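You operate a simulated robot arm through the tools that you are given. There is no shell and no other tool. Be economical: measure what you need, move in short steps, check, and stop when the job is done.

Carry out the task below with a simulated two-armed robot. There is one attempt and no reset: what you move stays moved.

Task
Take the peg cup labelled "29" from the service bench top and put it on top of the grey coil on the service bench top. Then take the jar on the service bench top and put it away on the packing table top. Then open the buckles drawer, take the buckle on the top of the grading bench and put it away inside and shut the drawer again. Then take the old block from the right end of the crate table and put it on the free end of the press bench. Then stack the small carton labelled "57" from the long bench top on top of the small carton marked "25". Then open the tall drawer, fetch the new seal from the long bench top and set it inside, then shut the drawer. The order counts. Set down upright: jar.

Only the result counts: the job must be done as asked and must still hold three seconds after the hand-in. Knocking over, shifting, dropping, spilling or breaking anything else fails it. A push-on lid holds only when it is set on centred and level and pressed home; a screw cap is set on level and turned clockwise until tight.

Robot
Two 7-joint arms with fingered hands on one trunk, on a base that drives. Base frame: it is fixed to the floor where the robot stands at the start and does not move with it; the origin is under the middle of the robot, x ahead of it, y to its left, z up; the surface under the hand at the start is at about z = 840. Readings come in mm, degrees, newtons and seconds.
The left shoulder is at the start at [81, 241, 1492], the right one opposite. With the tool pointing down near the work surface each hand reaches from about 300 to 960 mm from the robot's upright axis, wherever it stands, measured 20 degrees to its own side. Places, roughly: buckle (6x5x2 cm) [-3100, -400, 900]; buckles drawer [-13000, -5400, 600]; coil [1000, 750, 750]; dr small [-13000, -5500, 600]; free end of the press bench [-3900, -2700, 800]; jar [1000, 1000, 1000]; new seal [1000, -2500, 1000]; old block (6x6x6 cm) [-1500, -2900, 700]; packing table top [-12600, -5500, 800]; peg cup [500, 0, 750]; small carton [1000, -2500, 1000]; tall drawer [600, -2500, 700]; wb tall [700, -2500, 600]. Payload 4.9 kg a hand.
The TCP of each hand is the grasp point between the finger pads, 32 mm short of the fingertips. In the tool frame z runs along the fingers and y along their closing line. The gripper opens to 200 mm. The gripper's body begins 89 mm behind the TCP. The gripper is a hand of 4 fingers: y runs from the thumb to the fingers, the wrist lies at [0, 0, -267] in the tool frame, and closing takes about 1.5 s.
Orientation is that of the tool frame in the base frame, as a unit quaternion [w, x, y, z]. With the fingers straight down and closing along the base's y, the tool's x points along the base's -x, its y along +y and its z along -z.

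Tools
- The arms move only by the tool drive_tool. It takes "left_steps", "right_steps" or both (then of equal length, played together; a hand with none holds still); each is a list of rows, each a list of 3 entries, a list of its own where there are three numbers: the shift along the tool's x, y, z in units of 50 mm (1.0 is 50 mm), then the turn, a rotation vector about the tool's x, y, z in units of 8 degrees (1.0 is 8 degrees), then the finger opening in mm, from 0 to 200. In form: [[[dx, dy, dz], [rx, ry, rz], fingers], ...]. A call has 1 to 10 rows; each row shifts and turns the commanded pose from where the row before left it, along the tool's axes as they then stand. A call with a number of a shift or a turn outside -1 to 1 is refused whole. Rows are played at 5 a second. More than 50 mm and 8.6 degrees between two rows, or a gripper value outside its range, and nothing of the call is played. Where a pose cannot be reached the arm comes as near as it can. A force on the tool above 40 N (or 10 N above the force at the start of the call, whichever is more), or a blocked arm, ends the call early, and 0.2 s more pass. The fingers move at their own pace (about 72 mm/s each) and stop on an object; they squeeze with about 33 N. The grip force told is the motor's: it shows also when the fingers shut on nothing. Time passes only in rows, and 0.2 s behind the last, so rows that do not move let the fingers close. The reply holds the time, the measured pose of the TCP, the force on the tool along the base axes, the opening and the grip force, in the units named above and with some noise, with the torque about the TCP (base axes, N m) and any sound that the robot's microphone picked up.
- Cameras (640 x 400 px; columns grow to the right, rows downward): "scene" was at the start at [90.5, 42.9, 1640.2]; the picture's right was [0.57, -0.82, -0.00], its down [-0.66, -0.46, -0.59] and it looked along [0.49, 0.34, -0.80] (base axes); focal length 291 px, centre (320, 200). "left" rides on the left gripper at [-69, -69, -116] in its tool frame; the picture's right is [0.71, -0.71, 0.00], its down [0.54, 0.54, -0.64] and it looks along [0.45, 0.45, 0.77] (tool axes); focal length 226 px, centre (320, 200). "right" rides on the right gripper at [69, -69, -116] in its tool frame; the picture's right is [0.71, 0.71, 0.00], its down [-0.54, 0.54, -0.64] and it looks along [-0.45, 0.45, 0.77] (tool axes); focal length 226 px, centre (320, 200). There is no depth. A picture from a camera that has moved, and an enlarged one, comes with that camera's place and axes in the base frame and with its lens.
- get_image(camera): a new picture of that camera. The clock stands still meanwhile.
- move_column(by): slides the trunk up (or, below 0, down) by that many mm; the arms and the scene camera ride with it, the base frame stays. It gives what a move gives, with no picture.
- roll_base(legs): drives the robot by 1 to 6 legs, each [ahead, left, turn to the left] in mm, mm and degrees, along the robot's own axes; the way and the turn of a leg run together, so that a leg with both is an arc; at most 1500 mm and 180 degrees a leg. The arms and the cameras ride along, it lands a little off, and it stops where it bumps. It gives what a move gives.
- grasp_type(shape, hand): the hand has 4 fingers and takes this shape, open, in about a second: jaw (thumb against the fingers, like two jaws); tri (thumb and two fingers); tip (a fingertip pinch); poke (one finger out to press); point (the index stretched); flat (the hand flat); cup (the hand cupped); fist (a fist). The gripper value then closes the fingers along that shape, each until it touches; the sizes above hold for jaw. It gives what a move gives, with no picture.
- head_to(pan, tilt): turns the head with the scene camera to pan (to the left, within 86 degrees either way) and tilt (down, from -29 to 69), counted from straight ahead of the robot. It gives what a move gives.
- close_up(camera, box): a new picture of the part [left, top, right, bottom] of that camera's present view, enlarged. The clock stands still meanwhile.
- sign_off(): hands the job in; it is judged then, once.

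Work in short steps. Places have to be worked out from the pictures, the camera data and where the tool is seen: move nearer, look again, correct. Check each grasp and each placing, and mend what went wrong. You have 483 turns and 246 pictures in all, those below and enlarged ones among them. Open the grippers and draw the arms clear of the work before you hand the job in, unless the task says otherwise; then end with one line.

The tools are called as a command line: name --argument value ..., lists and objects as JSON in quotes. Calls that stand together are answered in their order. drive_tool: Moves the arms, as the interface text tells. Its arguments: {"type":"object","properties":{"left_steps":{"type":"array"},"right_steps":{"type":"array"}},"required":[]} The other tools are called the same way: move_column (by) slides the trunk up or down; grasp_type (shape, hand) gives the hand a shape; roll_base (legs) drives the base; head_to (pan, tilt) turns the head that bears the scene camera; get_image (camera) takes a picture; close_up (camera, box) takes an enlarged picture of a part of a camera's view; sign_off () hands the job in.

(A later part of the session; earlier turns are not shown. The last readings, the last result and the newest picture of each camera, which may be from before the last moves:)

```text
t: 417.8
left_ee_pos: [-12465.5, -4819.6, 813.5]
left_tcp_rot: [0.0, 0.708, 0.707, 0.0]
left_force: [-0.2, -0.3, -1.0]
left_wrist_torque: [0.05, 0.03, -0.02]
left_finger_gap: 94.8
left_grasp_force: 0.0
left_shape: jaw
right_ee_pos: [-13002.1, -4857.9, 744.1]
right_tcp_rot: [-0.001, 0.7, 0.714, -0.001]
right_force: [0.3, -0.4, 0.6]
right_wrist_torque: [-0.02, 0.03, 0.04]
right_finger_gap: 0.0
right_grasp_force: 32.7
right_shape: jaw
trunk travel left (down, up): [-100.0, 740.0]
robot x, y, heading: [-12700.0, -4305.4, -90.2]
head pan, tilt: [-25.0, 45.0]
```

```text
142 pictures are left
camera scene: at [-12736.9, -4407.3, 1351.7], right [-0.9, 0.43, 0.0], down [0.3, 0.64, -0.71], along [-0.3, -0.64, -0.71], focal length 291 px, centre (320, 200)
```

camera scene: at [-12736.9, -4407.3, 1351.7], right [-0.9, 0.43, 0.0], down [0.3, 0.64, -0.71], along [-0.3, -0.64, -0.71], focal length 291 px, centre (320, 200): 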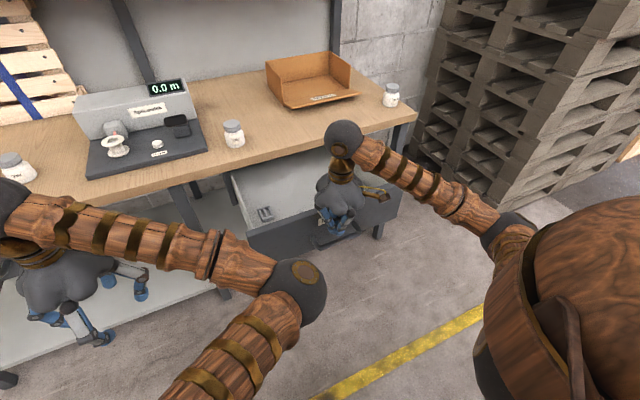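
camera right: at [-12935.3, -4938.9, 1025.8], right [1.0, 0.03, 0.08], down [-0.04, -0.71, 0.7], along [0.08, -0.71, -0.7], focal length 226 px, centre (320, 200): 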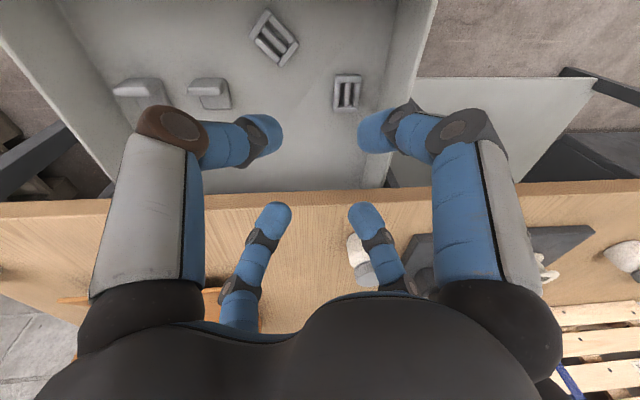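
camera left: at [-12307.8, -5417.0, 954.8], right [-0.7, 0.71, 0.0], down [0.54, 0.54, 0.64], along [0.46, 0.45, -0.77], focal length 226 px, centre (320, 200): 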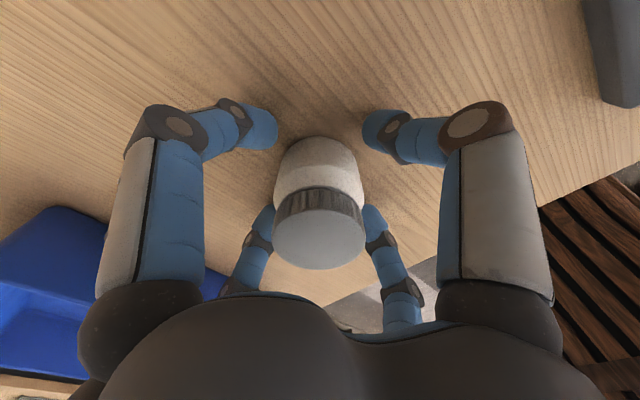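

Hand is in front of the drawer face. I tilt it ~45° forward to push above the handle.

drive_tool --right_steps '[[[0, 0, 0], [0, -0.94, 0], 0], [[0, 0, 0], [0, -0.94, 0], 0], [[0, 0, 0], [0, -0.94, 0], 0], [[0, 0, 0], [0, -0.94, 0], 0], [[0, 0, 0], [0, -0.94, 0], 0], [[0, 0, 0], [0, -0.94, 0], 0], [[0, 0, 0], [0, 0, 0], 0]]'

close_up --camera "scene" --box '[220, 110, 420, 260]'

get_image --camera "right"

```text
t: 419.4
left_ee_pos: [-12465.7, -4820.5, 813.4]
left_tcp_rot: [0.0, 0.708, 0.706, -0.001]
left_force: [-0.6, 0.7, -1.0]
left_wrist_torque: [0.01, 0.01, 0.01]
left_finger_gap: 94.6
left_grasp_force: 0.0
left_shape: jaw
right_ee_pos: [-13002.3, -4859.5, 744.1]
right_tcp_rot: [0.275, 0.645, 0.66, -0.27]
right_force: [0.9, -0.2, -0.8]
right_wrist_torque: [0.02, 0.0, -0.02]
right_finger_gap: 0.2
right_grasp_force: 33.2
right_shape: jaw
trunk travel left (down, up): [-100.0, 740.0]
robot x, y, heading: [-12700.4, -4304.1, -90.1]
head pan, tilt: [-25.0, 45.0]
```

```text
2.67 times, centred on (320, 185) of scene
camera zoom: at [-12736.7, -4407.8, 1351.7], right [-0.9, 0.43, 0.0], down [0.3, 0.64, -0.71], along [-0.3, -0.64, -0.71], focal length 776 px, centre (320, 240)
```

zoom: 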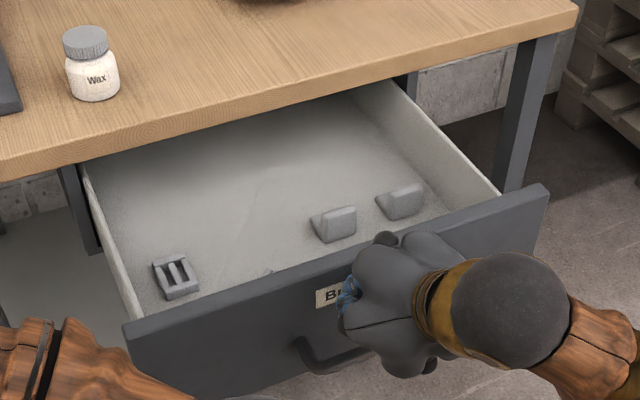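

```text
140 pictures are left
camera right: at [-13074.1, -4730.1, 776.8], right [0.7, 0.51, -0.5], down [0.54, 0.09, 0.84], along [0.47, -0.85, -0.22], focal length 226 px, centre (320, 200)
```

right: 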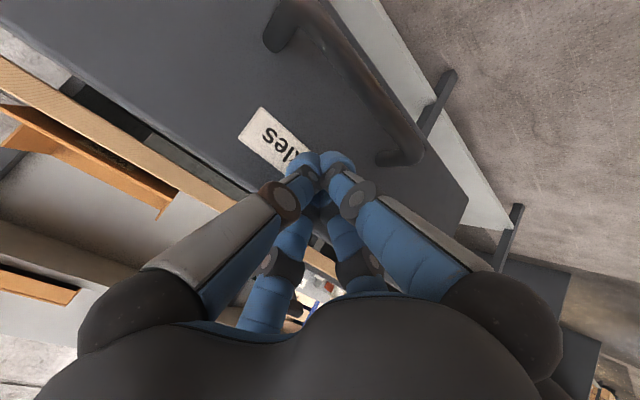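

Fingertips face the label. I drive ahead 140 mm, which pushes the drawer part way, then finish with the arm.

roll_base --legs '[[140, 0, 0]]'

drive_tool --right_steps '[[[-0.45, 0, 0.45], [0, 0, 0], 0], [[-0.45, 0, 0.45], [0, 0, 0], 0], [[-0.45, 0, 0.45], [0, 0, 0], 0], [[0, 0, 0], [0, 0, 0], 0]]'

close_up --camera "scene" --box '[220, 110, 420, 260]'

```text
t: 420.7
left_ee_pos: [-12466.7, -4959.4, 812.5]
left_tcp_rot: [0.001, 0.708, 0.706, -0.001]
left_force: [-0.2, 0.7, -0.7]
left_wrist_torque: [0.02, 0.01, 0.01]
left_finger_gap: 94.5
left_grasp_force: 0.1
left_shape: jaw
right_ee_pos: [-13002.1, -4998.9, 744.4]
right_tcp_rot: [0.275, 0.646, 0.659, -0.269]
right_force: [-0.1, -0.7, -1.0]
right_wrist_torque: [0.01, 0.0, -0.02]
right_finger_gap: 0.0
right_grasp_force: 32.8
right_shape: jaw
trunk travel left (down, up): [-100.0, 740.0]
robot x, y, heading: [-12700.0, -4442.9, -90.2]
head pan, tilt: [-25.0, 45.0]
```

```text
t: 421.7
left_ee_pos: [-12466.6, -4958.9, 813.3]
left_tcp_rot: [0.001, 0.708, 0.707, -0.001]
left_force: [-0.2, -0.1, 0.7]
left_wrist_torque: [-0.03, 0.0, 0.0]
left_finger_gap: 94.9
left_grasp_force: 0.0
left_shape: jaw
right_ee_pos: [-13000.8, -5094.2, 744.7]
right_tcp_rot: [0.275, 0.646, 0.659, -0.27]
right_force: [-0.2, 0.2, -1.0]
right_wrist_torque: [-0.02, -0.02, 0.0]
right_finger_gap: 0.0
right_grasp_force: 33.3
right_shape: jaw
trunk travel left (down, up): [-100.0, 740.0]
robot x, y, heading: [-12703.5, -4445.9, -90.2]
head pan, tilt: [-25.0, 45.0]
```

```text
2.67 times, centred on (320, 185) of scene
camera zoom: at [-12737.5, -4545.7, 1351.8], right [-0.9, 0.43, 0.0], down [0.3, 0.64, -0.71], along [-0.3, -0.64, -0.71], focal length 776 px, centre (320, 240)
```

zoom: 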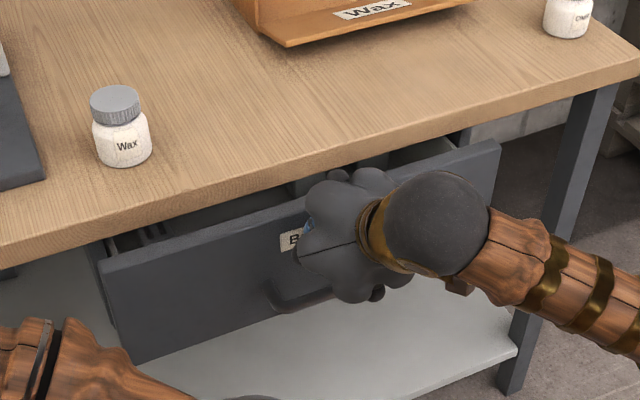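

Nearly shut. I tilt the hand flatter (25° more) and slightly lower to clear the table edge, then finish pushing.

drive_tool --right_steps '[[[0.3, 0, 0], [0, -1, 0], 0], [[0, 0, 0], [0, -1, 0], 0], [[0, 0, 0], [0, -1, 0], 0], [[0, 0, 0], [0, 0, 0], 0]]'

close_up --camera "scene" --box '[220, 110, 420, 260]'

```text
t: 422.7
left_ee_pos: [-12464.4, -4959.1, 813.8]
left_tcp_rot: [0.0, 0.708, 0.706, 0.0]
left_force: [-0.1, 0.3, -0.1]
left_wrist_torque: [0.02, 0.0, 0.0]
left_finger_gap: 94.9
left_grasp_force: 0.0
left_shape: jaw
right_ee_pos: [-13001.5, -5082.3, 734.1]
right_tcp_rot: [0.405, 0.576, 0.588, -0.399]
right_force: [-0.2, -0.2, -0.6]
right_wrist_torque: [-0.01, 0.01, 0.02]
right_finger_gap: 0.1
right_grasp_force: 33.6
right_shape: jaw
trunk travel left (down, up): [-100.0, 740.0]
robot x, y, heading: [-12707.2, -4439.7, -90.6]
head pan, tilt: [-25.0, 45.0]
```

```text
2.67 times, centred on (320, 185) of scene
camera zoom: at [-12737.2, -4546.7, 1351.7], right [-0.9, 0.43, 0.0], down [0.3, 0.64, -0.71], along [-0.3, -0.64, -0.71], focal length 776 px, centre (320, 240)
```

zoom: 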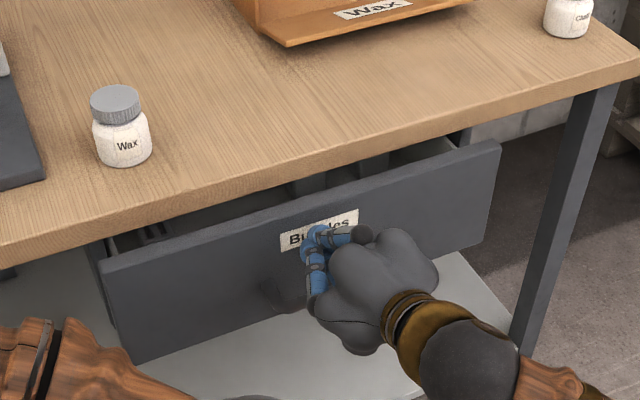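

drive_tool --right_steps '[[[-0.14, 0, 0.37], [0, 0, 0], 0], [[-0.14, 0, 0.37], [0, 0, 0], 0], [[-0.1, 0, 0.28], [0, 0, 0], 0], [[-0.1, 0, 0.28], [0, 0, 0], 0], [[0, 0, 0], [0, 0, 0], 0]]'

close_up --camera "scene" --box '[220, 110, 420, 260]'

```text
t: 423.7
left_ee_pos: [-12466.5, -4957.6, 814.3]
left_tcp_rot: [0.001, 0.708, 0.706, -0.001]
left_force: [-0.4, -0.3, -0.5]
left_wrist_torque: [0.02, 0.02, 0.01]
left_finger_gap: 94.8
left_grasp_force: 0.0
left_shape: jaw
right_ee_pos: [-13000.2, -5144.9, 735.8]
right_tcp_rot: [0.406, 0.576, 0.587, -0.398]
right_force: [-1.5, 18.0, 5.7]
right_wrist_torque: [-0.18, 0.04, -0.13]
right_finger_gap: 0.0
right_grasp_force: 33.0
right_shape: jaw
trunk travel left (down, up): [-100.0, 740.0]
robot x, y, heading: [-12700.9, -4442.3, -90.4]
head pan, tilt: [-25.0, 45.0]
stopped in row 4 (right hand): the force on the tool passed its limit at 59 N (the readings are from after the stop); the commanded pose is now the measured one
```

```text
2.67 times, centred on (320, 185) of scene
camera zoom: at [-12737.7, -4544.6, 1351.9], right [-0.9, 0.43, 0.0], down [0.3, 0.64, -0.71], along [-0.3, -0.64, -0.71], focal length 776 px, centre (320, 240)
```

zoom: 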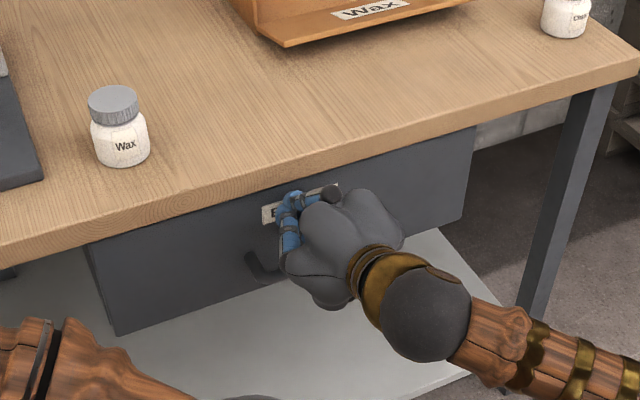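

The drawer is shut (stopped on its end). I retract the hand, and look again to verify.

drive_tool --right_steps '[[[0.28, 0, -0.74], [0, 0, 0], 0], [[0.28, 0, -0.74], [0, 0, 0], 0], [[0, 0, 0], [0, 0, 0], 0]]'

roll_base --legs '[[-130, 0, 0]]'

close_up --camera "scene" --box '[220, 80, 420, 230]'

```text
t: 424.5
left_ee_pos: [-12465.3, -4959.0, 813.3]
left_tcp_rot: [0.0, 0.708, 0.706, 0.001]
left_force: [-0.5, 0.6, -0.2]
left_wrist_torque: [-0.01, -0.02, 0.0]
left_finger_gap: 94.8
left_grasp_force: 0.1
left_shape: jaw
right_ee_pos: [-13002.4, -5067.6, 734.0]
right_tcp_rot: [0.406, 0.576, 0.588, -0.398]
right_force: [-0.3, -0.1, -0.1]
right_wrist_torque: [0.03, 0.01, 0.0]
right_finger_gap: 0.0
right_grasp_force: 33.6
right_shape: jaw
trunk travel left (down, up): [-100.0, 740.0]
robot x, y, heading: [-12703.0, -4443.1, -90.3]
head pan, tilt: [-25.0, 45.0]
```

```text
t: 425.8
left_ee_pos: [-12465.3, -4829.3, 814.9]
left_tcp_rot: [0.001, 0.708, 0.706, -0.001]
left_force: [-0.8, 0.4, 0.3]
left_wrist_torque: [0.0, 0.0, 0.02]
left_finger_gap: 94.9
left_grasp_force: 0.0
left_shape: jaw
right_ee_pos: [-13001.2, -4937.3, 734.4]
right_tcp_rot: [0.406, 0.576, 0.587, -0.399]
right_force: [-0.1, -0.1, 0.3]
right_wrist_torque: [0.0, 0.02, 0.01]
right_finger_gap: 0.0
right_grasp_force: 33.0
right_shape: jaw
trunk travel left (down, up): [-100.0, 740.0]
robot x, y, heading: [-12703.6, -4316.1, -90.2]
head pan, tilt: [-25.0, 45.0]
```

```text
2.67 times, centred on (320, 155) of scene
camera zoom: at [-12736.9, -4415.1, 1351.9], right [-0.9, 0.43, 0.0], down [0.3, 0.64, -0.71], along [-0.3, -0.64, -0.71], focal length 776 px, centre (320, 320)
```

zoom: 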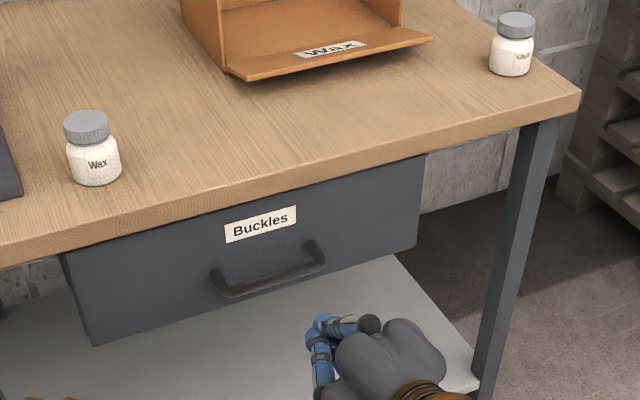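

Shut confirmed. I raise the trunk, re-point the right hand down, and start back.

move_column --by 300

drive_tool --right_steps '[[[0, 0, 0], [0, 1, 0], 60], [[0, 0, 0], [0, 1, 0], 60], [[0, 0, 0], [0, 1, 0], 60], [[0, 0, 0], [0, 1, 0], 60], [[0, 0, 0], [0, 1, 0], 60], [[0, 0, 0], [0, 1, 0], 60], [[0, 0, 0], [0, 1, 0], 60], [[0, 0, 0], [0, 1, 0], 60], [[0, 0, -0.8], [0, 0.64, 0], 60], [[0, 0, -0.8], [0, 0, 0], 60]]'

roll_base --legs '[[30, 300, 0], [0, 900, 0], [-1300, 0, 0], [-1270, 0, 0]]'

roll_base --legs '[[0, 1480, 0], [0, 1480, 0], [0, 1480, 0], [0, 620, 0], [0, 0, 90]]'

head_to --pan -15 --tilt 12

get_image --camera "scene"

```text
t: 428.8
left_ee_pos: [-12466.2, -4829.2, 1113.6]
left_tcp_rot: [0.0, 0.707, 0.707, 0.0]
left_force: [-1.1, -0.3, -0.9]
left_wrist_torque: [-0.03, -0.02, 0.02]
left_finger_gap: 94.8
left_grasp_force: 0.0
left_shape: jaw
right_ee_pos: [-13002.4, -4938.1, 1034.2]
right_tcp_rot: [0.406, 0.575, 0.588, -0.398]
right_force: [0.7, -0.9, 0.3]
right_wrist_torque: [-0.06, 0.02, -0.01]
right_finger_gap: 0.3
right_grasp_force: 33.0
right_shape: jaw
trunk travel left (down, up): [-400.0, 440.0]
robot x, y, heading: [-12702.0, -4310.9, -90.1]
head pan, tilt: [-25.0, 45.0]
```

```text
t: 430.9
left_ee_pos: [-12465.1, -4828.6, 1113.5]
left_tcp_rot: [-0.001, 0.707, 0.707, 0.0]
left_force: [-0.1, 0.7, -0.1]
left_wrist_torque: [0.01, -0.01, -0.01]
left_finger_gap: 94.5
left_grasp_force: 0.0
left_shape: jaw
right_ee_pos: [-13001.3, -4933.9, 1113.1]
right_tcp_rot: [0.0, 0.7, 0.714, 0.0]
right_force: [0.0, 0.1, -0.3]
right_wrist_torque: [0.01, 0.02, -0.02]
right_finger_gap: 59.6
right_grasp_force: 0.1
right_shape: jaw
trunk travel left (down, up): [-400.0, 440.0]
robot x, y, heading: [-12701.1, -4317.8, -90.4]
head pan, tilt: [-25.0, 45.0]
```

```text
t: 449.4
left_ee_pos: [-11261.0, -2298.9, 1114.0]
left_tcp_rot: [0.0, 0.704, 0.71, 0.001]
left_force: [0.1, 0.5, 0.5]
left_wrist_torque: [0.0, 0.01, 0.0]
left_finger_gap: 94.8
left_grasp_force: 0.0
left_shape: jaw
right_ee_pos: [-11797.4, -2411.1, 1112.3]
right_tcp_rot: [0.0, 0.697, 0.717, 0.0]
right_force: [-0.8, -0.2, 0.3]
right_wrist_torque: [0.0, 0.02, 0.0]
right_finger_gap: 59.5
right_grasp_force: 0.0
right_shape: jaw
trunk travel left (down, up): [-400.0, 440.0]
robot x, y, heading: [-11501.9, -1785.8, -89.9]
head pan, tilt: [-25.0, 45.0]
```

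```text
t: 477.5
left_ee_pos: [-5930.1, -1512.4, 1113.6]
left_tcp_rot: [0.001, -0.001, 1.0, 0.0]
left_force: [-0.1, 0.6, 0.0]
left_wrist_torque: [-0.01, -0.01, 0.01]
left_finger_gap: 94.9
left_grasp_force: 0.1
left_shape: jaw
right_ee_pos: [-5821.0, -2047.0, 1112.8]
right_tcp_rot: [0.001, -0.012, 1.0, -0.001]
right_force: [0.4, 0.1, -0.1]
right_wrist_torque: [-0.02, -0.03, 0.03]
right_finger_gap: 59.7
right_grasp_force: 0.2
right_shape: jaw
trunk travel left (down, up): [-400.0, 440.0]
robot x, y, heading: [-6446.2, -1744.5, 0.1]
head pan, tilt: [-25.0, 45.0]
```

```text
t: 478.5
left_ee_pos: [-5928.9, -1511.0, 1113.3]
left_tcp_rot: [0.001, 0.0, 1.0, 0.0]
left_force: [-0.3, 0.8, -0.1]
left_wrist_torque: [-0.01, 0.02, -0.01]
left_finger_gap: 94.8
left_grasp_force: 0.0
left_shape: jaw
right_ee_pos: [-5821.7, -2047.3, 1112.7]
right_tcp_rot: [0.001, -0.012, 1.0, 0.0]
right_force: [-0.2, 0.1, -0.6]
right_wrist_torque: [-0.01, -0.02, 0.03]
right_finger_gap: 59.3
right_grasp_force: 0.1
right_shape: jaw
trunk travel left (down, up): [-400.0, 440.0]
robot x, y, heading: [-6445.0, -1751.9, 0.2]
head pan, tilt: [-15.0, 12.0]
```

```text
135 pictures are left
camera scene: at [-6323.9, -1773.2, 1703.4], right [-0.26, -0.97, 0.0], down [-0.2, 0.05, -0.98], along [0.94, -0.25, -0.21], focal length 291 px, centre (320, 200)
```

scene: 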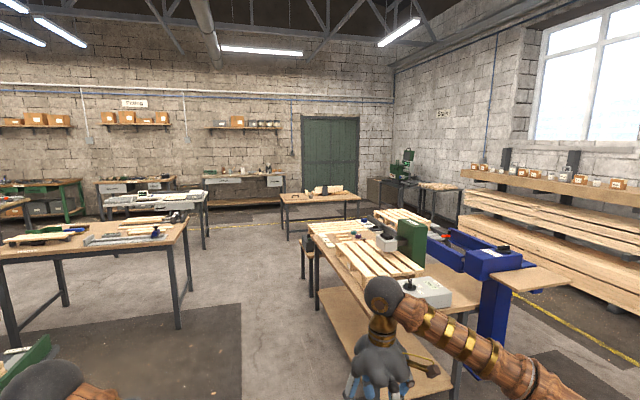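

Aisle between grading bench and press bench is free along y≈−1800. I drive ahead to x≈−3000 and look at the press bench and crate table.

roll_base --legs '[[1490, -50, 0], [1490, 0, 0], [600, 0, 0]]'

head_to --pan -40 --tilt 22

get_image --camera "scene"

head_to --pan -86 --tilt 30

get_image --camera "scene"

```text
t: 496.0
left_ee_pos: [-2324.8, -1598.9, 1113.3]
left_tcp_rot: [-0.001, 0.004, 1.0, 0.0]
left_force: [-0.2, 0.7, -0.2]
left_wrist_torque: [-0.05, 0.01, -0.02]
left_finger_gap: 94.7
left_grasp_force: 0.2
left_shape: jaw
right_ee_pos: [-2223.5, -2136.1, 1113.7]
right_tcp_rot: [0.001, -0.007, 1.0, 0.0]
right_force: [-0.8, -0.2, -0.5]
right_wrist_torque: [0.0, -0.03, 0.0]
right_finger_gap: 59.7
right_grasp_force: 0.1
right_shape: jaw
trunk travel left (down, up): [-400.0, 440.0]
robot x, y, heading: [-2843.1, -1835.2, -0.6]
head pan, tilt: [-15.0, 12.0]
```

```text
t: 496.9
left_ee_pos: [-2324.3, -1599.3, 1114.2]
left_tcp_rot: [-0.001, 0.005, 1.0, 0.0]
left_force: [0.4, -0.7, -1.0]
left_wrist_torque: [0.0, -0.02, -0.02]
left_finger_gap: 94.9
left_grasp_force: 0.0
left_shape: jaw
right_ee_pos: [-2222.8, -2135.6, 1112.0]
right_tcp_rot: [0.001, -0.007, 1.0, 0.0]
right_force: [0.7, -0.6, 0.3]
right_wrist_torque: [0.0, -0.03, 0.01]
right_finger_gap: 59.8
right_grasp_force: 0.1
right_shape: jaw
trunk travel left (down, up): [-400.0, 440.0]
robot x, y, heading: [-2838.6, -1833.9, -0.8]
head pan, tilt: [-40.0, 22.0]
```

```text
134 pictures are left
camera scene: at [-2741.6, -1892.2, 1687.2], right [-0.65, -0.76, 0.0], down [-0.28, 0.24, -0.93], along [0.7, -0.6, -0.37], focal length 291 px, centre (320, 200)
```

scene: 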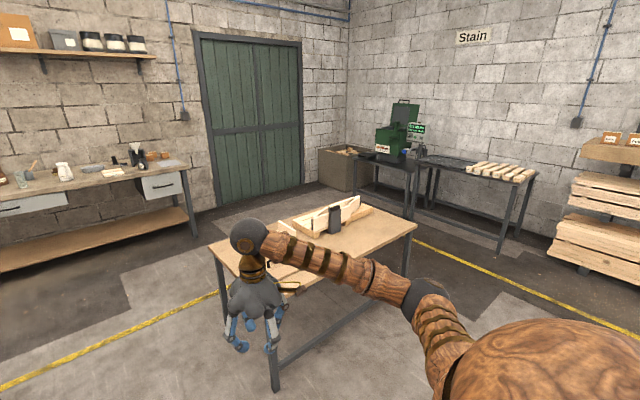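

```text
t: 498.0
left_ee_pos: [-2325.1, -1600.0, 1113.3]
left_tcp_rot: [0.0, 0.004, 1.0, 0.0]
left_force: [0.0, 0.6, -0.9]
left_wrist_torque: [-0.01, -0.04, -0.02]
left_finger_gap: 94.9
left_grasp_force: 0.0
left_shape: jaw
right_ee_pos: [-2223.6, -2136.4, 1113.0]
right_tcp_rot: [0.001, -0.007, 1.0, -0.001]
right_force: [0.5, -0.6, 1.0]
right_wrist_torque: [-0.02, -0.01, -0.03]
right_finger_gap: 59.7
right_grasp_force: 0.1
right_shape: jaw
trunk travel left (down, up): [-400.0, 440.0]
robot x, y, heading: [-2845.0, -1831.3, -0.6]
head pan, tilt: [-85.9, 30.0]
```

```text
133 pictures are left
camera scene: at [-2806.5, -1922.1, 1674.4], right [-1.0, -0.06, 0.0], down [-0.03, 0.5, -0.87], along [0.05, -0.86, -0.5], focal length 291 px, centre (320, 200)
```

scene: 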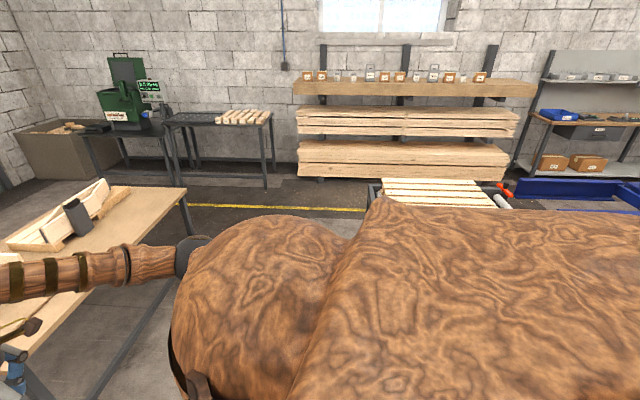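

I zoom in on the crate table.

head_to --pan -40 --tilt 22

close_up --camera "scene" --box '[200, 180, 430, 325]'

get_image --camera "right"

```text
t: 499.1
left_ee_pos: [-2324.8, -1599.3, 1113.7]
left_tcp_rot: [0.0, 0.004, 1.0, 0.0]
left_force: [0.2, -0.1, -0.3]
left_wrist_torque: [0.03, 0.03, -0.03]
left_finger_gap: 94.8
left_grasp_force: 0.0
left_shape: jaw
right_ee_pos: [-2221.8, -2136.5, 1112.0]
right_tcp_rot: [0.001, -0.007, 1.0, 0.0]
right_force: [-0.2, -0.5, -0.1]
right_wrist_torque: [0.01, 0.01, 0.01]
right_finger_gap: 59.9
right_grasp_force: 0.0
right_shape: jaw
trunk travel left (down, up): [-400.0, 440.0]
robot x, y, heading: [-2842.8, -1833.4, -0.6]
head pan, tilt: [-40.0, 22.0]
```

```text
2.76 times, centred on (315, 252) of scene
camera zoom: at [-2741.7, -1892.3, 1687.1], right [-0.65, -0.76, 0.0], down [-0.28, 0.24, -0.93], along [0.7, -0.6, -0.38], focal length 803 px, centre (334, 55)
```

zoom: 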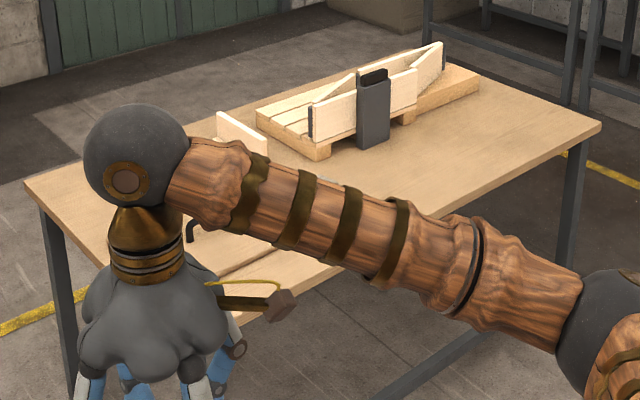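

```text
131 pictures are left
camera right: at [-2291.1, -2206.9, 1229.0], right [-0.72, 0.7, 0.0], down [0.53, 0.55, 0.64], along [0.45, 0.46, -0.77], focal length 226 px, centre (320, 200)
```

right: 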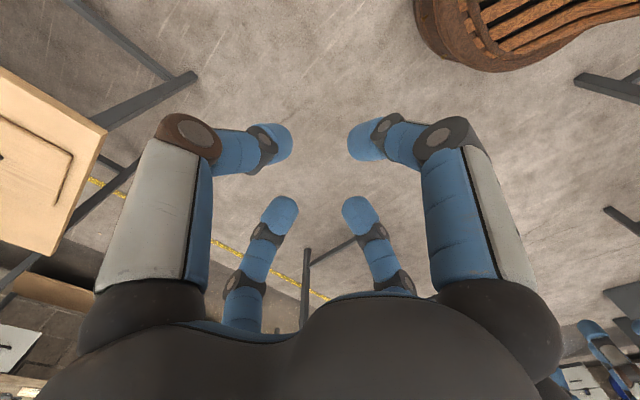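

I drive to (−2600,−2850), in front of the crate table's −x side, to look on top of it.

roll_base --legs '[[240, -500, 0.6], [0, -520, 0]]'

head_to --pan 0 --tilt 32

get_image --camera "scene"

```text
t: 504.9
left_ee_pos: [-2088.2, -2616.7, 1114.0]
left_tcp_rot: [0.0, -0.001, 1.0, 0.0]
left_force: [-0.4, 0.5, -0.2]
left_wrist_torque: [-0.01, 0.0, 0.0]
left_finger_gap: 94.8
left_grasp_force: 0.0
left_shape: jaw
right_ee_pos: [-1979.3, -3151.9, 1113.2]
right_tcp_rot: [0.001, -0.012, 1.0, 0.0]
right_force: [-0.4, 0.0, 0.0]
right_wrist_torque: [0.03, 0.04, 0.01]
right_finger_gap: 59.7
right_grasp_force: 0.0
right_shape: jaw
trunk travel left (down, up): [-400.0, 440.0]
robot x, y, heading: [-2602.0, -2852.8, -0.2]
head pan, tilt: [-40.0, 22.0]
```

```text
t: 506.0
left_ee_pos: [-2088.5, -2617.5, 1114.5]
left_tcp_rot: [0.0, -0.001, 1.0, 0.0]
left_force: [0.5, 0.1, 0.0]
left_wrist_torque: [-0.03, 0.01, 0.01]
left_finger_gap: 94.8
left_grasp_force: 0.1
left_shape: jaw
right_ee_pos: [-1980.3, -3153.4, 1113.7]
right_tcp_rot: [0.001, -0.012, 1.0, 0.0]
right_force: [-0.1, -0.2, -0.3]
right_wrist_torque: [-0.03, 0.02, 0.0]
right_finger_gap: 59.5
right_grasp_force: 0.1
right_shape: jaw
trunk travel left (down, up): [-400.0, 440.0]
robot x, y, heading: [-2600.7, -2854.2, -0.2]
head pan, tilt: [0.0, 32.0]
```

```text
130 pictures are left
camera scene: at [-2483.2, -2854.2, 1671.2], right [0.0, -1.0, 0.0], down [-0.53, 0.0, -0.85], along [0.85, 0.0, -0.53], focal length 291 px, centre (320, 200)
```

scene: 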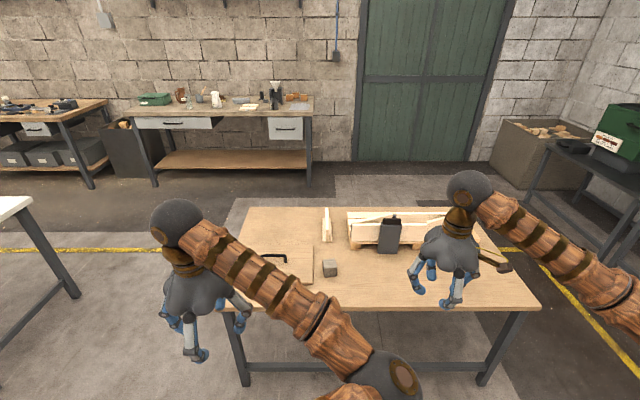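

A small grey cube is seen at ≈(−1566,−2902). I zoom to check it and look behind the right hand for other blocks.

close_up --camera "scene" --box '[230, 195, 550, 325]'

get_image --camera "right"

```text
2.00 times, centred on (390, 260) of scene
camera zoom: at [-2483.2, -2854.2, 1671.2], right [0.0, -1.0, 0.0], down [-0.53, 0.0, -0.85], along [0.85, 0.0, -0.53], focal length 582 px, centre (180, 80)
```

zoom: 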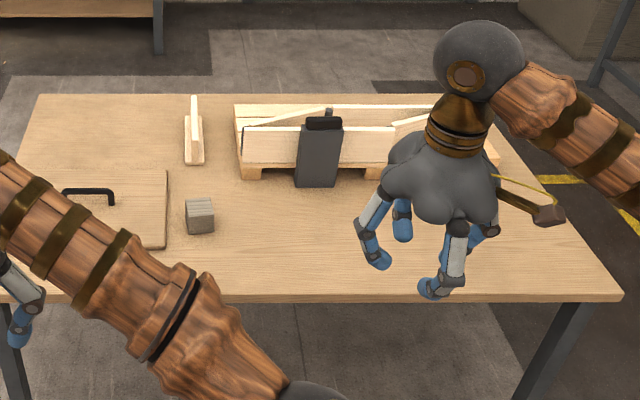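

```text
128 pictures are left
camera right: at [-2048.0, -3223.8, 1229.1], right [-0.72, 0.69, 0.0], down [0.53, 0.55, 0.64], along [0.45, 0.46, -0.77], focal length 226 px, centre (320, 200)
```

right: 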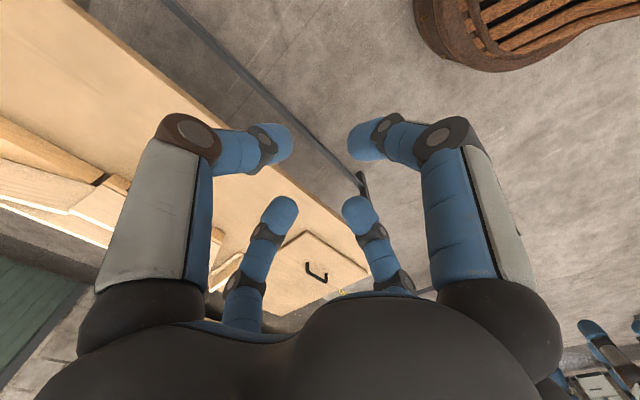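

Only one cube, weathered grey — the old block. I drive ahead 410 mm (left 50) for the right hand to pick it.

roll_base --legs '[[405, 50, 0.2]]'

head_to --pan 0 --tilt 50

get_image --camera "scene"

get_image --camera "right"

```text
t: 508.6
left_ee_pos: [-1684.3, -2564.9, 1115.2]
left_tcp_rot: [0.001, -0.002, 1.0, 0.0]
left_force: [0.5, 0.0, 0.6]
left_wrist_torque: [-0.02, 0.01, -0.04]
left_finger_gap: 94.7
left_grasp_force: 0.1
left_shape: jaw
right_ee_pos: [-1576.7, -3099.3, 1113.9]
right_tcp_rot: [0.0, -0.013, 1.0, 0.0]
right_force: [-0.6, 0.7, -1.1]
right_wrist_torque: [0.01, -0.02, 0.0]
right_finger_gap: 59.6
right_grasp_force: 0.0
right_shape: jaw
trunk travel left (down, up): [-400.0, 440.0]
robot x, y, heading: [-2196.7, -2803.0, 0.3]
head pan, tilt: [0.0, 32.0]
```

```text
t: 509.4
left_ee_pos: [-1682.8, -2563.9, 1113.9]
left_tcp_rot: [0.0, -0.002, 1.0, 0.0]
left_force: [-1.0, 0.0, -0.3]
left_wrist_torque: [0.03, 0.02, -0.02]
left_finger_gap: 94.5
left_grasp_force: 0.1
left_shape: jaw
right_ee_pos: [-1573.9, -3100.3, 1112.6]
right_tcp_rot: [0.001, -0.014, 1.0, 0.0]
right_force: [-0.3, 0.1, 0.1]
right_wrist_torque: [-0.01, -0.02, 0.02]
right_finger_gap: 59.9
right_grasp_force: 0.0
right_shape: jaw
trunk travel left (down, up): [-400.0, 440.0]
robot x, y, heading: [-2197.1, -2800.4, 0.4]
head pan, tilt: [0.0, 50.0]
```

```text
127 pictures are left
camera scene: at [-2090.1, -2803.0, 1644.8], right [0.0, -1.0, 0.0], down [-0.77, 0.0, -0.64], along [0.64, 0.0, -0.77], focal length 291 px, centre (320, 200)
```

scene: 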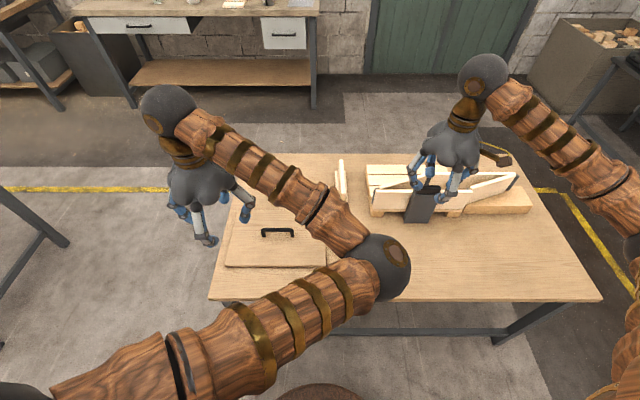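

```text
126 pictures are left
camera right: at [-1641.2, -3170.9, 1228.8], right [-0.73, 0.69, 0.0], down [0.53, 0.56, 0.64], along [0.44, 0.47, -0.77], focal length 226 px, centre (320, 200)
```

right: 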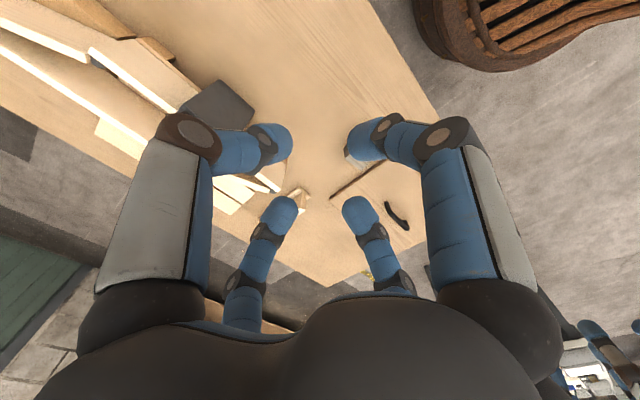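

I move the right hand above the block and look.

drive_tool --right_steps '[[[0, 0.9, 0], [0, 0, 0.2], 110], [[0, 0.9, 0], [0, 0, 0], 110], [[0, 0.9, 0], [0, 0, 0], 110], [[0, 0.5, 0.4], [0, 0, 0], 110], [[0, 0, 0.9], [0, 0, 0], 110], [[0, 0, 0], [0, 0, 0], 110]]'

get_image --camera "right"

```text
t: 510.8
left_ee_pos: [-1685.0, -2563.8, 1113.4]
left_tcp_rot: [0.0, -0.003, 1.0, 0.0]
left_force: [0.6, -0.2, -0.4]
left_wrist_torque: [-0.03, -0.01, 0.04]
left_finger_gap: 94.7
left_grasp_force: 0.1
left_shape: jaw
right_ee_pos: [-1575.8, -2937.3, 1048.0]
right_tcp_rot: [0.0, 0.001, 1.0, -0.001]
right_force: [-0.1, 0.5, -0.4]
right_wrist_torque: [-0.01, 0.0, 0.0]
right_finger_gap: 109.5
right_grasp_force: 0.0
right_shape: jaw
trunk travel left (down, up): [-400.0, 440.0]
robot x, y, heading: [-2199.0, -2806.5, -0.1]
head pan, tilt: [0.0, 50.0]
```

```text
125 pictures are left
camera right: at [-1645.7, -3009.1, 1163.7], right [-0.71, 0.71, 0.0], down [0.54, 0.54, 0.64], along [0.46, 0.45, -0.77], focal length 226 px, centre (320, 200)
```

right: 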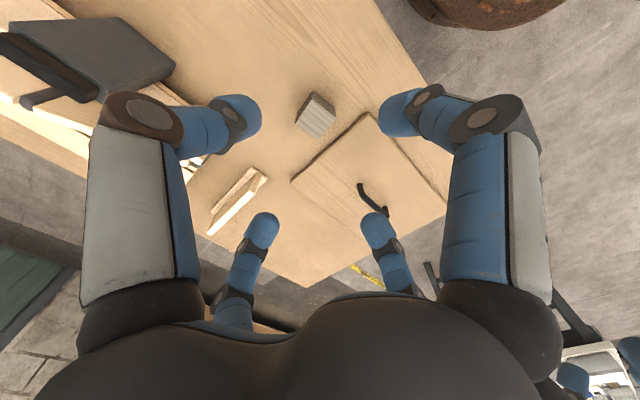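

Block ≈ (−1528,−2904), top ≈ 747. I move over it, lower to z≈880 and re-measure.

drive_tool --right_steps '[[[-0.5, 0.34, 0], [0, 0, 0], 90], [[-0.42, 0.34, 0.5], [0, 0, 0], 90], [[0, 0, 0.9], [0, 0, 0], 90], [[0, 0, 0.9], [0, 0, 0], 90], [[0, 0, 0.9], [0, 0, 0], 90], [[0, 0, 0], [0, 0, 0], 90]]'

close_up --camera "right" --box '[160, 50, 480, 250]'

```text
t: 512.2
left_ee_pos: [-1683.9, -2564.5, 1113.8]
left_tcp_rot: [-0.001, -0.003, 1.0, 0.0]
left_force: [0.4, 1.2, -1.1]
left_wrist_torque: [-0.06, -0.03, 0.01]
left_finger_gap: 94.9
left_grasp_force: 0.0
left_shape: jaw
right_ee_pos: [-1529.8, -2906.3, 887.9]
right_tcp_rot: [0.001, 0.0, 1.0, 0.001]
right_force: [0.0, 0.3, 0.6]
right_wrist_torque: [0.03, 0.0, -0.01]
right_finger_gap: 90.2
right_grasp_force: 0.1
right_shape: jaw
trunk travel left (down, up): [-400.0, 440.0]
robot x, y, heading: [-2197.4, -2803.4, 0.3]
head pan, tilt: [0.0, 50.0]
```

```text
2.00 times, centred on (320, 150) of right
camera zoom: at [-1599.0, -2975.2, 1003.8], right [-0.71, 0.71, 0.0], down [0.54, 0.54, 0.64], along [0.46, 0.45, -0.77], focal length 452 px, centre (320, 300)
```

zoom: 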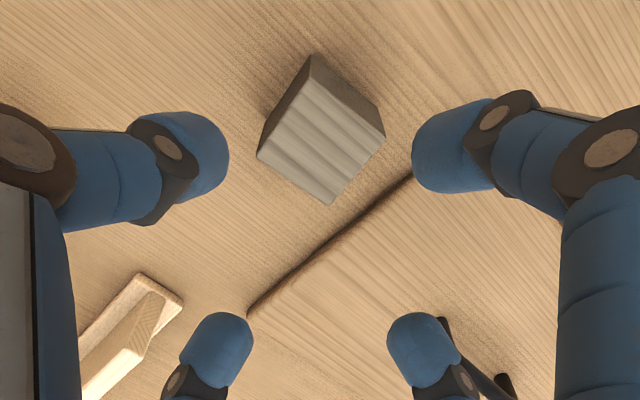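

Block is rotated ~10° CCW; I align yaw, adjust, and descend to z≈800 for a finer look.

drive_tool --right_steps '[[[-0.16, 0.12, 0], [0, 0, -0.65], 90], [[0, 0, 0.6], [0, 0, -0.65], 90], [[0, 0, 0.6], [0, 0, 0], 90], [[0, 0, 0.5], [0, 0, 0], 90], [[0, 0, 0], [0, 0, 0], 90]]'

close_up --camera "right" --box '[160, 50, 480, 250]'

```text
t: 513.4
left_ee_pos: [-1684.6, -2564.7, 1112.7]
left_tcp_rot: [0.001, -0.004, 1.0, 0.0]
left_force: [-0.3, -0.2, 0.6]
left_wrist_torque: [-0.01, -0.03, 0.02]
left_finger_gap: 94.6
left_grasp_force: 0.0
left_shape: jaw
right_ee_pos: [-1520.1, -2898.9, 802.5]
right_tcp_rot: [0.001, -0.089, 0.996, 0.0]
right_force: [0.3, -0.5, -0.2]
right_wrist_torque: [0.02, -0.01, 0.02]
right_finger_gap: 90.3
right_grasp_force: 0.0
right_shape: jaw
trunk travel left (down, up): [-400.0, 440.0]
robot x, y, heading: [-2192.6, -2803.1, 0.1]
head pan, tilt: [0.0, 50.0]
```

```text
2.00 times, centred on (320, 150) of right
camera zoom: at [-1576.8, -2979.7, 918.5], right [-0.82, 0.57, 0.0], down [0.43, 0.63, 0.64], along [0.37, 0.53, -0.77], focal length 452 px, centre (320, 300)
```

zoom: 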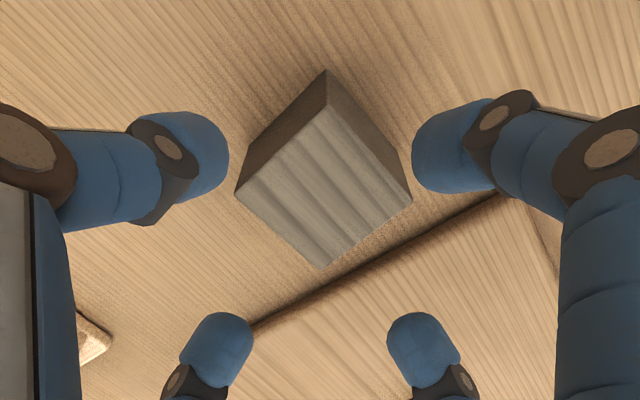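

Aligned. I descend to z≈722 and close on the block.

drive_tool --right_steps '[[[0.03, 0, 0.6], [0, 0, 0], 90], [[0, 0, 0.6], [0, 0, 0], 90], [[0, 0, 0.4], [0, 0, 0], 90], [[0, 0, 0], [0, 0, 0], 40], [[0, 0, 0], [0, 0, 0], 40], [[0, 0, 0], [0, 0, 0], 40], [[0, 0, 0], [0, 0, 0], 40], [[0, 0, 0], [0, 0, 0], 40]]'

close_up --camera "right" --box '[160, 50, 480, 250]'

```text
t: 515.2
left_ee_pos: [-1683.3, -2564.4, 1113.7]
left_tcp_rot: [0.0, -0.003, 1.0, 0.0]
left_force: [-0.4, 0.6, 0.1]
left_wrist_torque: [0.03, -0.01, -0.04]
left_finger_gap: 94.8
left_grasp_force: 0.0
left_shape: jaw
right_ee_pos: [-1522.9, -2899.1, 722.5]
right_tcp_rot: [0.001, -0.09, 0.996, 0.0]
right_force: [0.1, -1.0, -0.1]
right_wrist_torque: [0.01, 0.02, 0.03]
right_finger_gap: 52.8
right_grasp_force: 32.8
right_shape: jaw
trunk travel left (down, up): [-400.0, 440.0]
robot x, y, heading: [-2196.4, -2800.4, 0.1]
head pan, tilt: [0.0, 50.0]
```

```text
2.00 times, centred on (320, 150) of right
camera zoom: at [-1578.5, -2980.4, 838.8], right [-0.82, 0.57, 0.0], down [0.43, 0.63, 0.64], along [0.37, 0.53, -0.77], focal length 452 px, centre (320, 300)
```

zoom: 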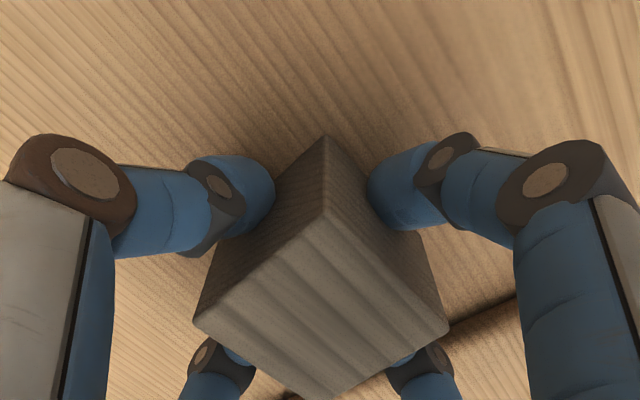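

Gripped. I lift up, back off 400 mm and turn to face the press bench.

drive_tool --right_steps '[[[0, 0, -0.6], [0, 0, 0], 40], [[0, 0, -0.9], [0, 0, 0], 40], [[0, 0, -0.9], [0, 0, 0], 40], [[0, 0, -0.9], [0, 0, 0], 40], [[0, 0, -0.9], [0, 0, 0], 40], [[0, 0, -0.9], [0, 0, 0], 40], [[0.3, -0.4, -0.8], [0, 0, 0], 40], [[0.6, -0.6, -0.4], [0, 0, 0], 40], [[0.6, -0.6, -0.3], [0, 0, 0], 40], [[0, 0, 0], [0, 0, 0], 40]]'

roll_base --legs '[[-420, 0, 0], [0, 0, 180]]'

head_to --pan 0 --tilt 28

get_image --camera "scene"

close_up --camera "right" --box '[160, 50, 480, 250]'

```text
t: 517.4
left_ee_pos: [-1681.6, -2563.4, 1113.5]
left_tcp_rot: [0.0, -0.004, 1.0, -0.001]
left_force: [-0.5, -0.4, -0.4]
left_wrist_torque: [-0.03, -0.01, -0.02]
left_finger_gap: 94.6
left_grasp_force: 0.1
left_shape: jaw
right_ee_pos: [-1580.6, -2991.8, 1051.8]
right_tcp_rot: [0.0, -0.092, 0.996, -0.001]
right_force: [0.3, 0.1, -0.9]
right_wrist_torque: [-0.02, 0.01, -0.03]
right_finger_gap: 52.7
right_grasp_force: 32.9
right_shape: jaw
trunk travel left (down, up): [-400.0, 440.0]
robot x, y, heading: [-2197.8, -2804.1, 0.3]
head pan, tilt: [0.0, 50.0]
```

```text
t: 527.2
left_ee_pos: [-3136.2, -3033.6, 1114.3]
left_tcp_rot: [0.001, 1.0, -0.009, 0.0]
left_force: [-0.5, 0.1, 0.5]
left_wrist_torque: [0.0, -0.03, 0.01]
left_finger_gap: 94.8
left_grasp_force: 0.1
left_shape: jaw
right_ee_pos: [-3228.9, -2602.4, 1052.1]
right_tcp_rot: [0.0, 0.997, 0.079, -0.001]
right_force: [0.5, 1.0, -1.0]
right_wrist_torque: [-0.05, 0.01, 0.05]
right_finger_gap: 52.5
right_grasp_force: 33.5
right_shape: jaw
trunk travel left (down, up): [-400.0, 440.0]
robot x, y, heading: [-2617.8, -2802.8, 178.9]
head pan, tilt: [0.0, 50.0]
```

```text
t: 528.1
left_ee_pos: [-3137.0, -3032.9, 1113.6]
left_tcp_rot: [0.0, 1.0, -0.009, 0.0]
left_force: [-0.3, 0.0, 0.3]
left_wrist_torque: [-0.01, 0.03, 0.0]
left_finger_gap: 94.8
left_grasp_force: 0.0
left_shape: jaw
right_ee_pos: [-3229.1, -2601.9, 1053.2]
right_tcp_rot: [0.001, 0.997, 0.079, -0.001]
right_force: [-0.1, -0.3, -1.2]
right_wrist_torque: [-0.01, 0.04, 0.01]
right_finger_gap: 52.3
right_grasp_force: 33.3
right_shape: jaw
trunk travel left (down, up): [-400.0, 440.0]
robot x, y, heading: [-2619.4, -2803.6, 178.7]
head pan, tilt: [0.0, 28.0]
```

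```text
121 pictures are left
camera scene: at [-2739.9, -2801.7, 1677.4], right [0.02, 1.0, 0.0], down [0.47, -0.01, -0.88], along [-0.88, 0.02, -0.47], focal length 291 px, centre (320, 200)
```

scene: 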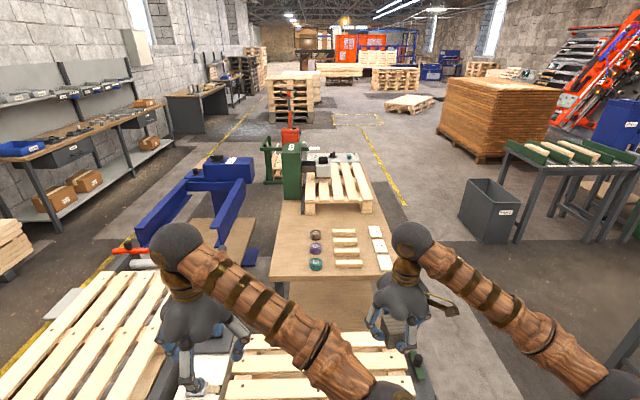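

```text
2.00 times, centred on (320, 150) of right
camera zoom: at [-3172.6, -2525.0, 1168.3], right [0.81, -0.59, 0.0], down [-0.45, -0.62, 0.64], along [-0.38, -0.52, -0.77], focal length 452 px, centre (320, 300)
```

zoom: 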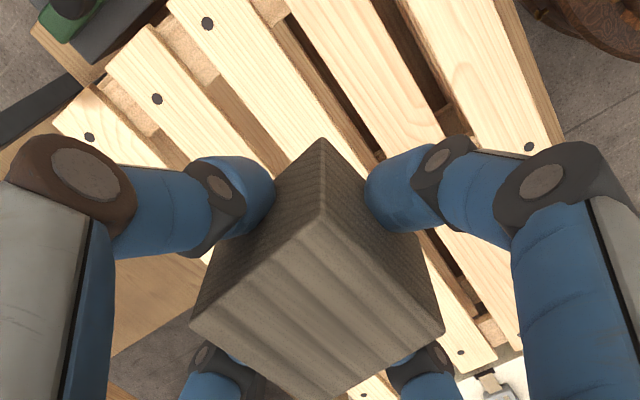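

The press bench's near end shows rolls and slats. I zoom in to see free space there.

close_up --camera "scene" --box '[250, 150, 450, 400]'

close_up --camera "scene" --box '[260, 190, 420, 290]'

```text
1.60 times, centred on (350, 275) of scene
camera zoom: at [-2739.9, -2801.7, 1677.4], right [0.02, 1.0, 0.0], down [0.47, -0.01, -0.88], along [-0.88, 0.02, -0.47], focal length 466 px, centre (272, 80)
```

zoom: 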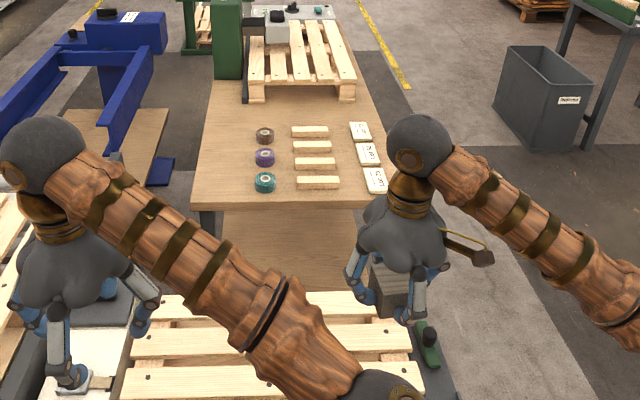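

```text
4.00 times, centred on (340, 240) of scene
camera zoom: at [-2739.9, -2801.7, 1677.4], right [0.02, 1.0, 0.0], down [0.47, -0.01, -0.88], along [-0.88, 0.02, -0.47], focal length 1164 px, centre (240, 40)
```

zoom: 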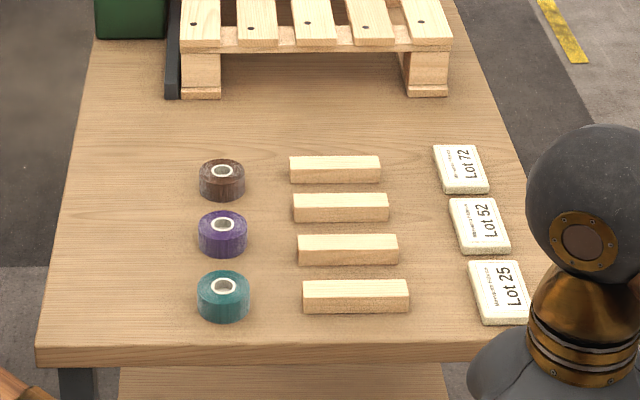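

Free spot: strip left of the rolls, around (−3800,−2912). I'll reach it from the aisle side: drive around to (−3600,−1850) and face −y.

roll_base --legs '[[0, -950, 0], [980, 0, 1], [0, 0, 90]]'

head_to --pan 0 --tilt 38

get_image --camera "scene"

```text
t: 541.7
left_ee_pos: [-3338.4, -2340.0, 1114.3]
left_tcp_rot: [0.0, 0.706, 0.709, 0.0]
left_force: [-0.1, 0.7, 0.9]
left_wrist_torque: [0.01, 0.01, 0.03]
left_finger_gap: 94.9
left_grasp_force: 0.1
left_shape: jaw
right_ee_pos: [-3766.6, -2441.2, 1052.5]
right_tcp_rot: [0.0, 0.642, 0.767, 0.0]
right_force: [-0.6, -0.2, -1.2]
right_wrist_torque: [-0.02, 0.02, 0.0]
right_finger_gap: 52.5
right_grasp_force: 33.2
right_shape: jaw
trunk travel left (down, up): [-400.0, 440.0]
robot x, y, heading: [-3577.8, -1824.6, -90.0]
head pan, tilt: [0.0, 28.0]
```

```text
t: 542.4
left_ee_pos: [-3339.1, -2339.8, 1113.8]
left_tcp_rot: [0.0, 0.706, 0.708, 0.0]
left_force: [0.0, -0.1, 0.3]
left_wrist_torque: [-0.03, 0.02, 0.01]
left_finger_gap: 94.5
left_grasp_force: 0.0
left_shape: jaw
right_ee_pos: [-3767.0, -2440.5, 1052.2]
right_tcp_rot: [0.0, 0.642, 0.767, 0.0]
right_force: [-0.2, 0.4, -1.3]
right_wrist_torque: [-0.03, -0.04, 0.02]
right_finger_gap: 52.5
right_grasp_force: 33.7
right_shape: jaw
trunk travel left (down, up): [-400.0, 440.0]
robot x, y, heading: [-3578.0, -1821.1, -90.2]
head pan, tilt: [0.0, 38.0]
```

```text
117 pictures are left
camera scene: at [-3577.6, -1940.9, 1662.0], right [-1.0, 0.0, 0.0], down [0.0, 0.62, -0.79], along [0.0, -0.79, -0.62], focal length 291 px, centre (320, 200)
```

scene: 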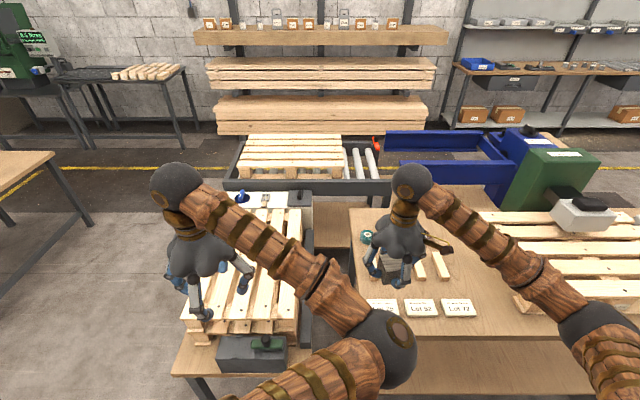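

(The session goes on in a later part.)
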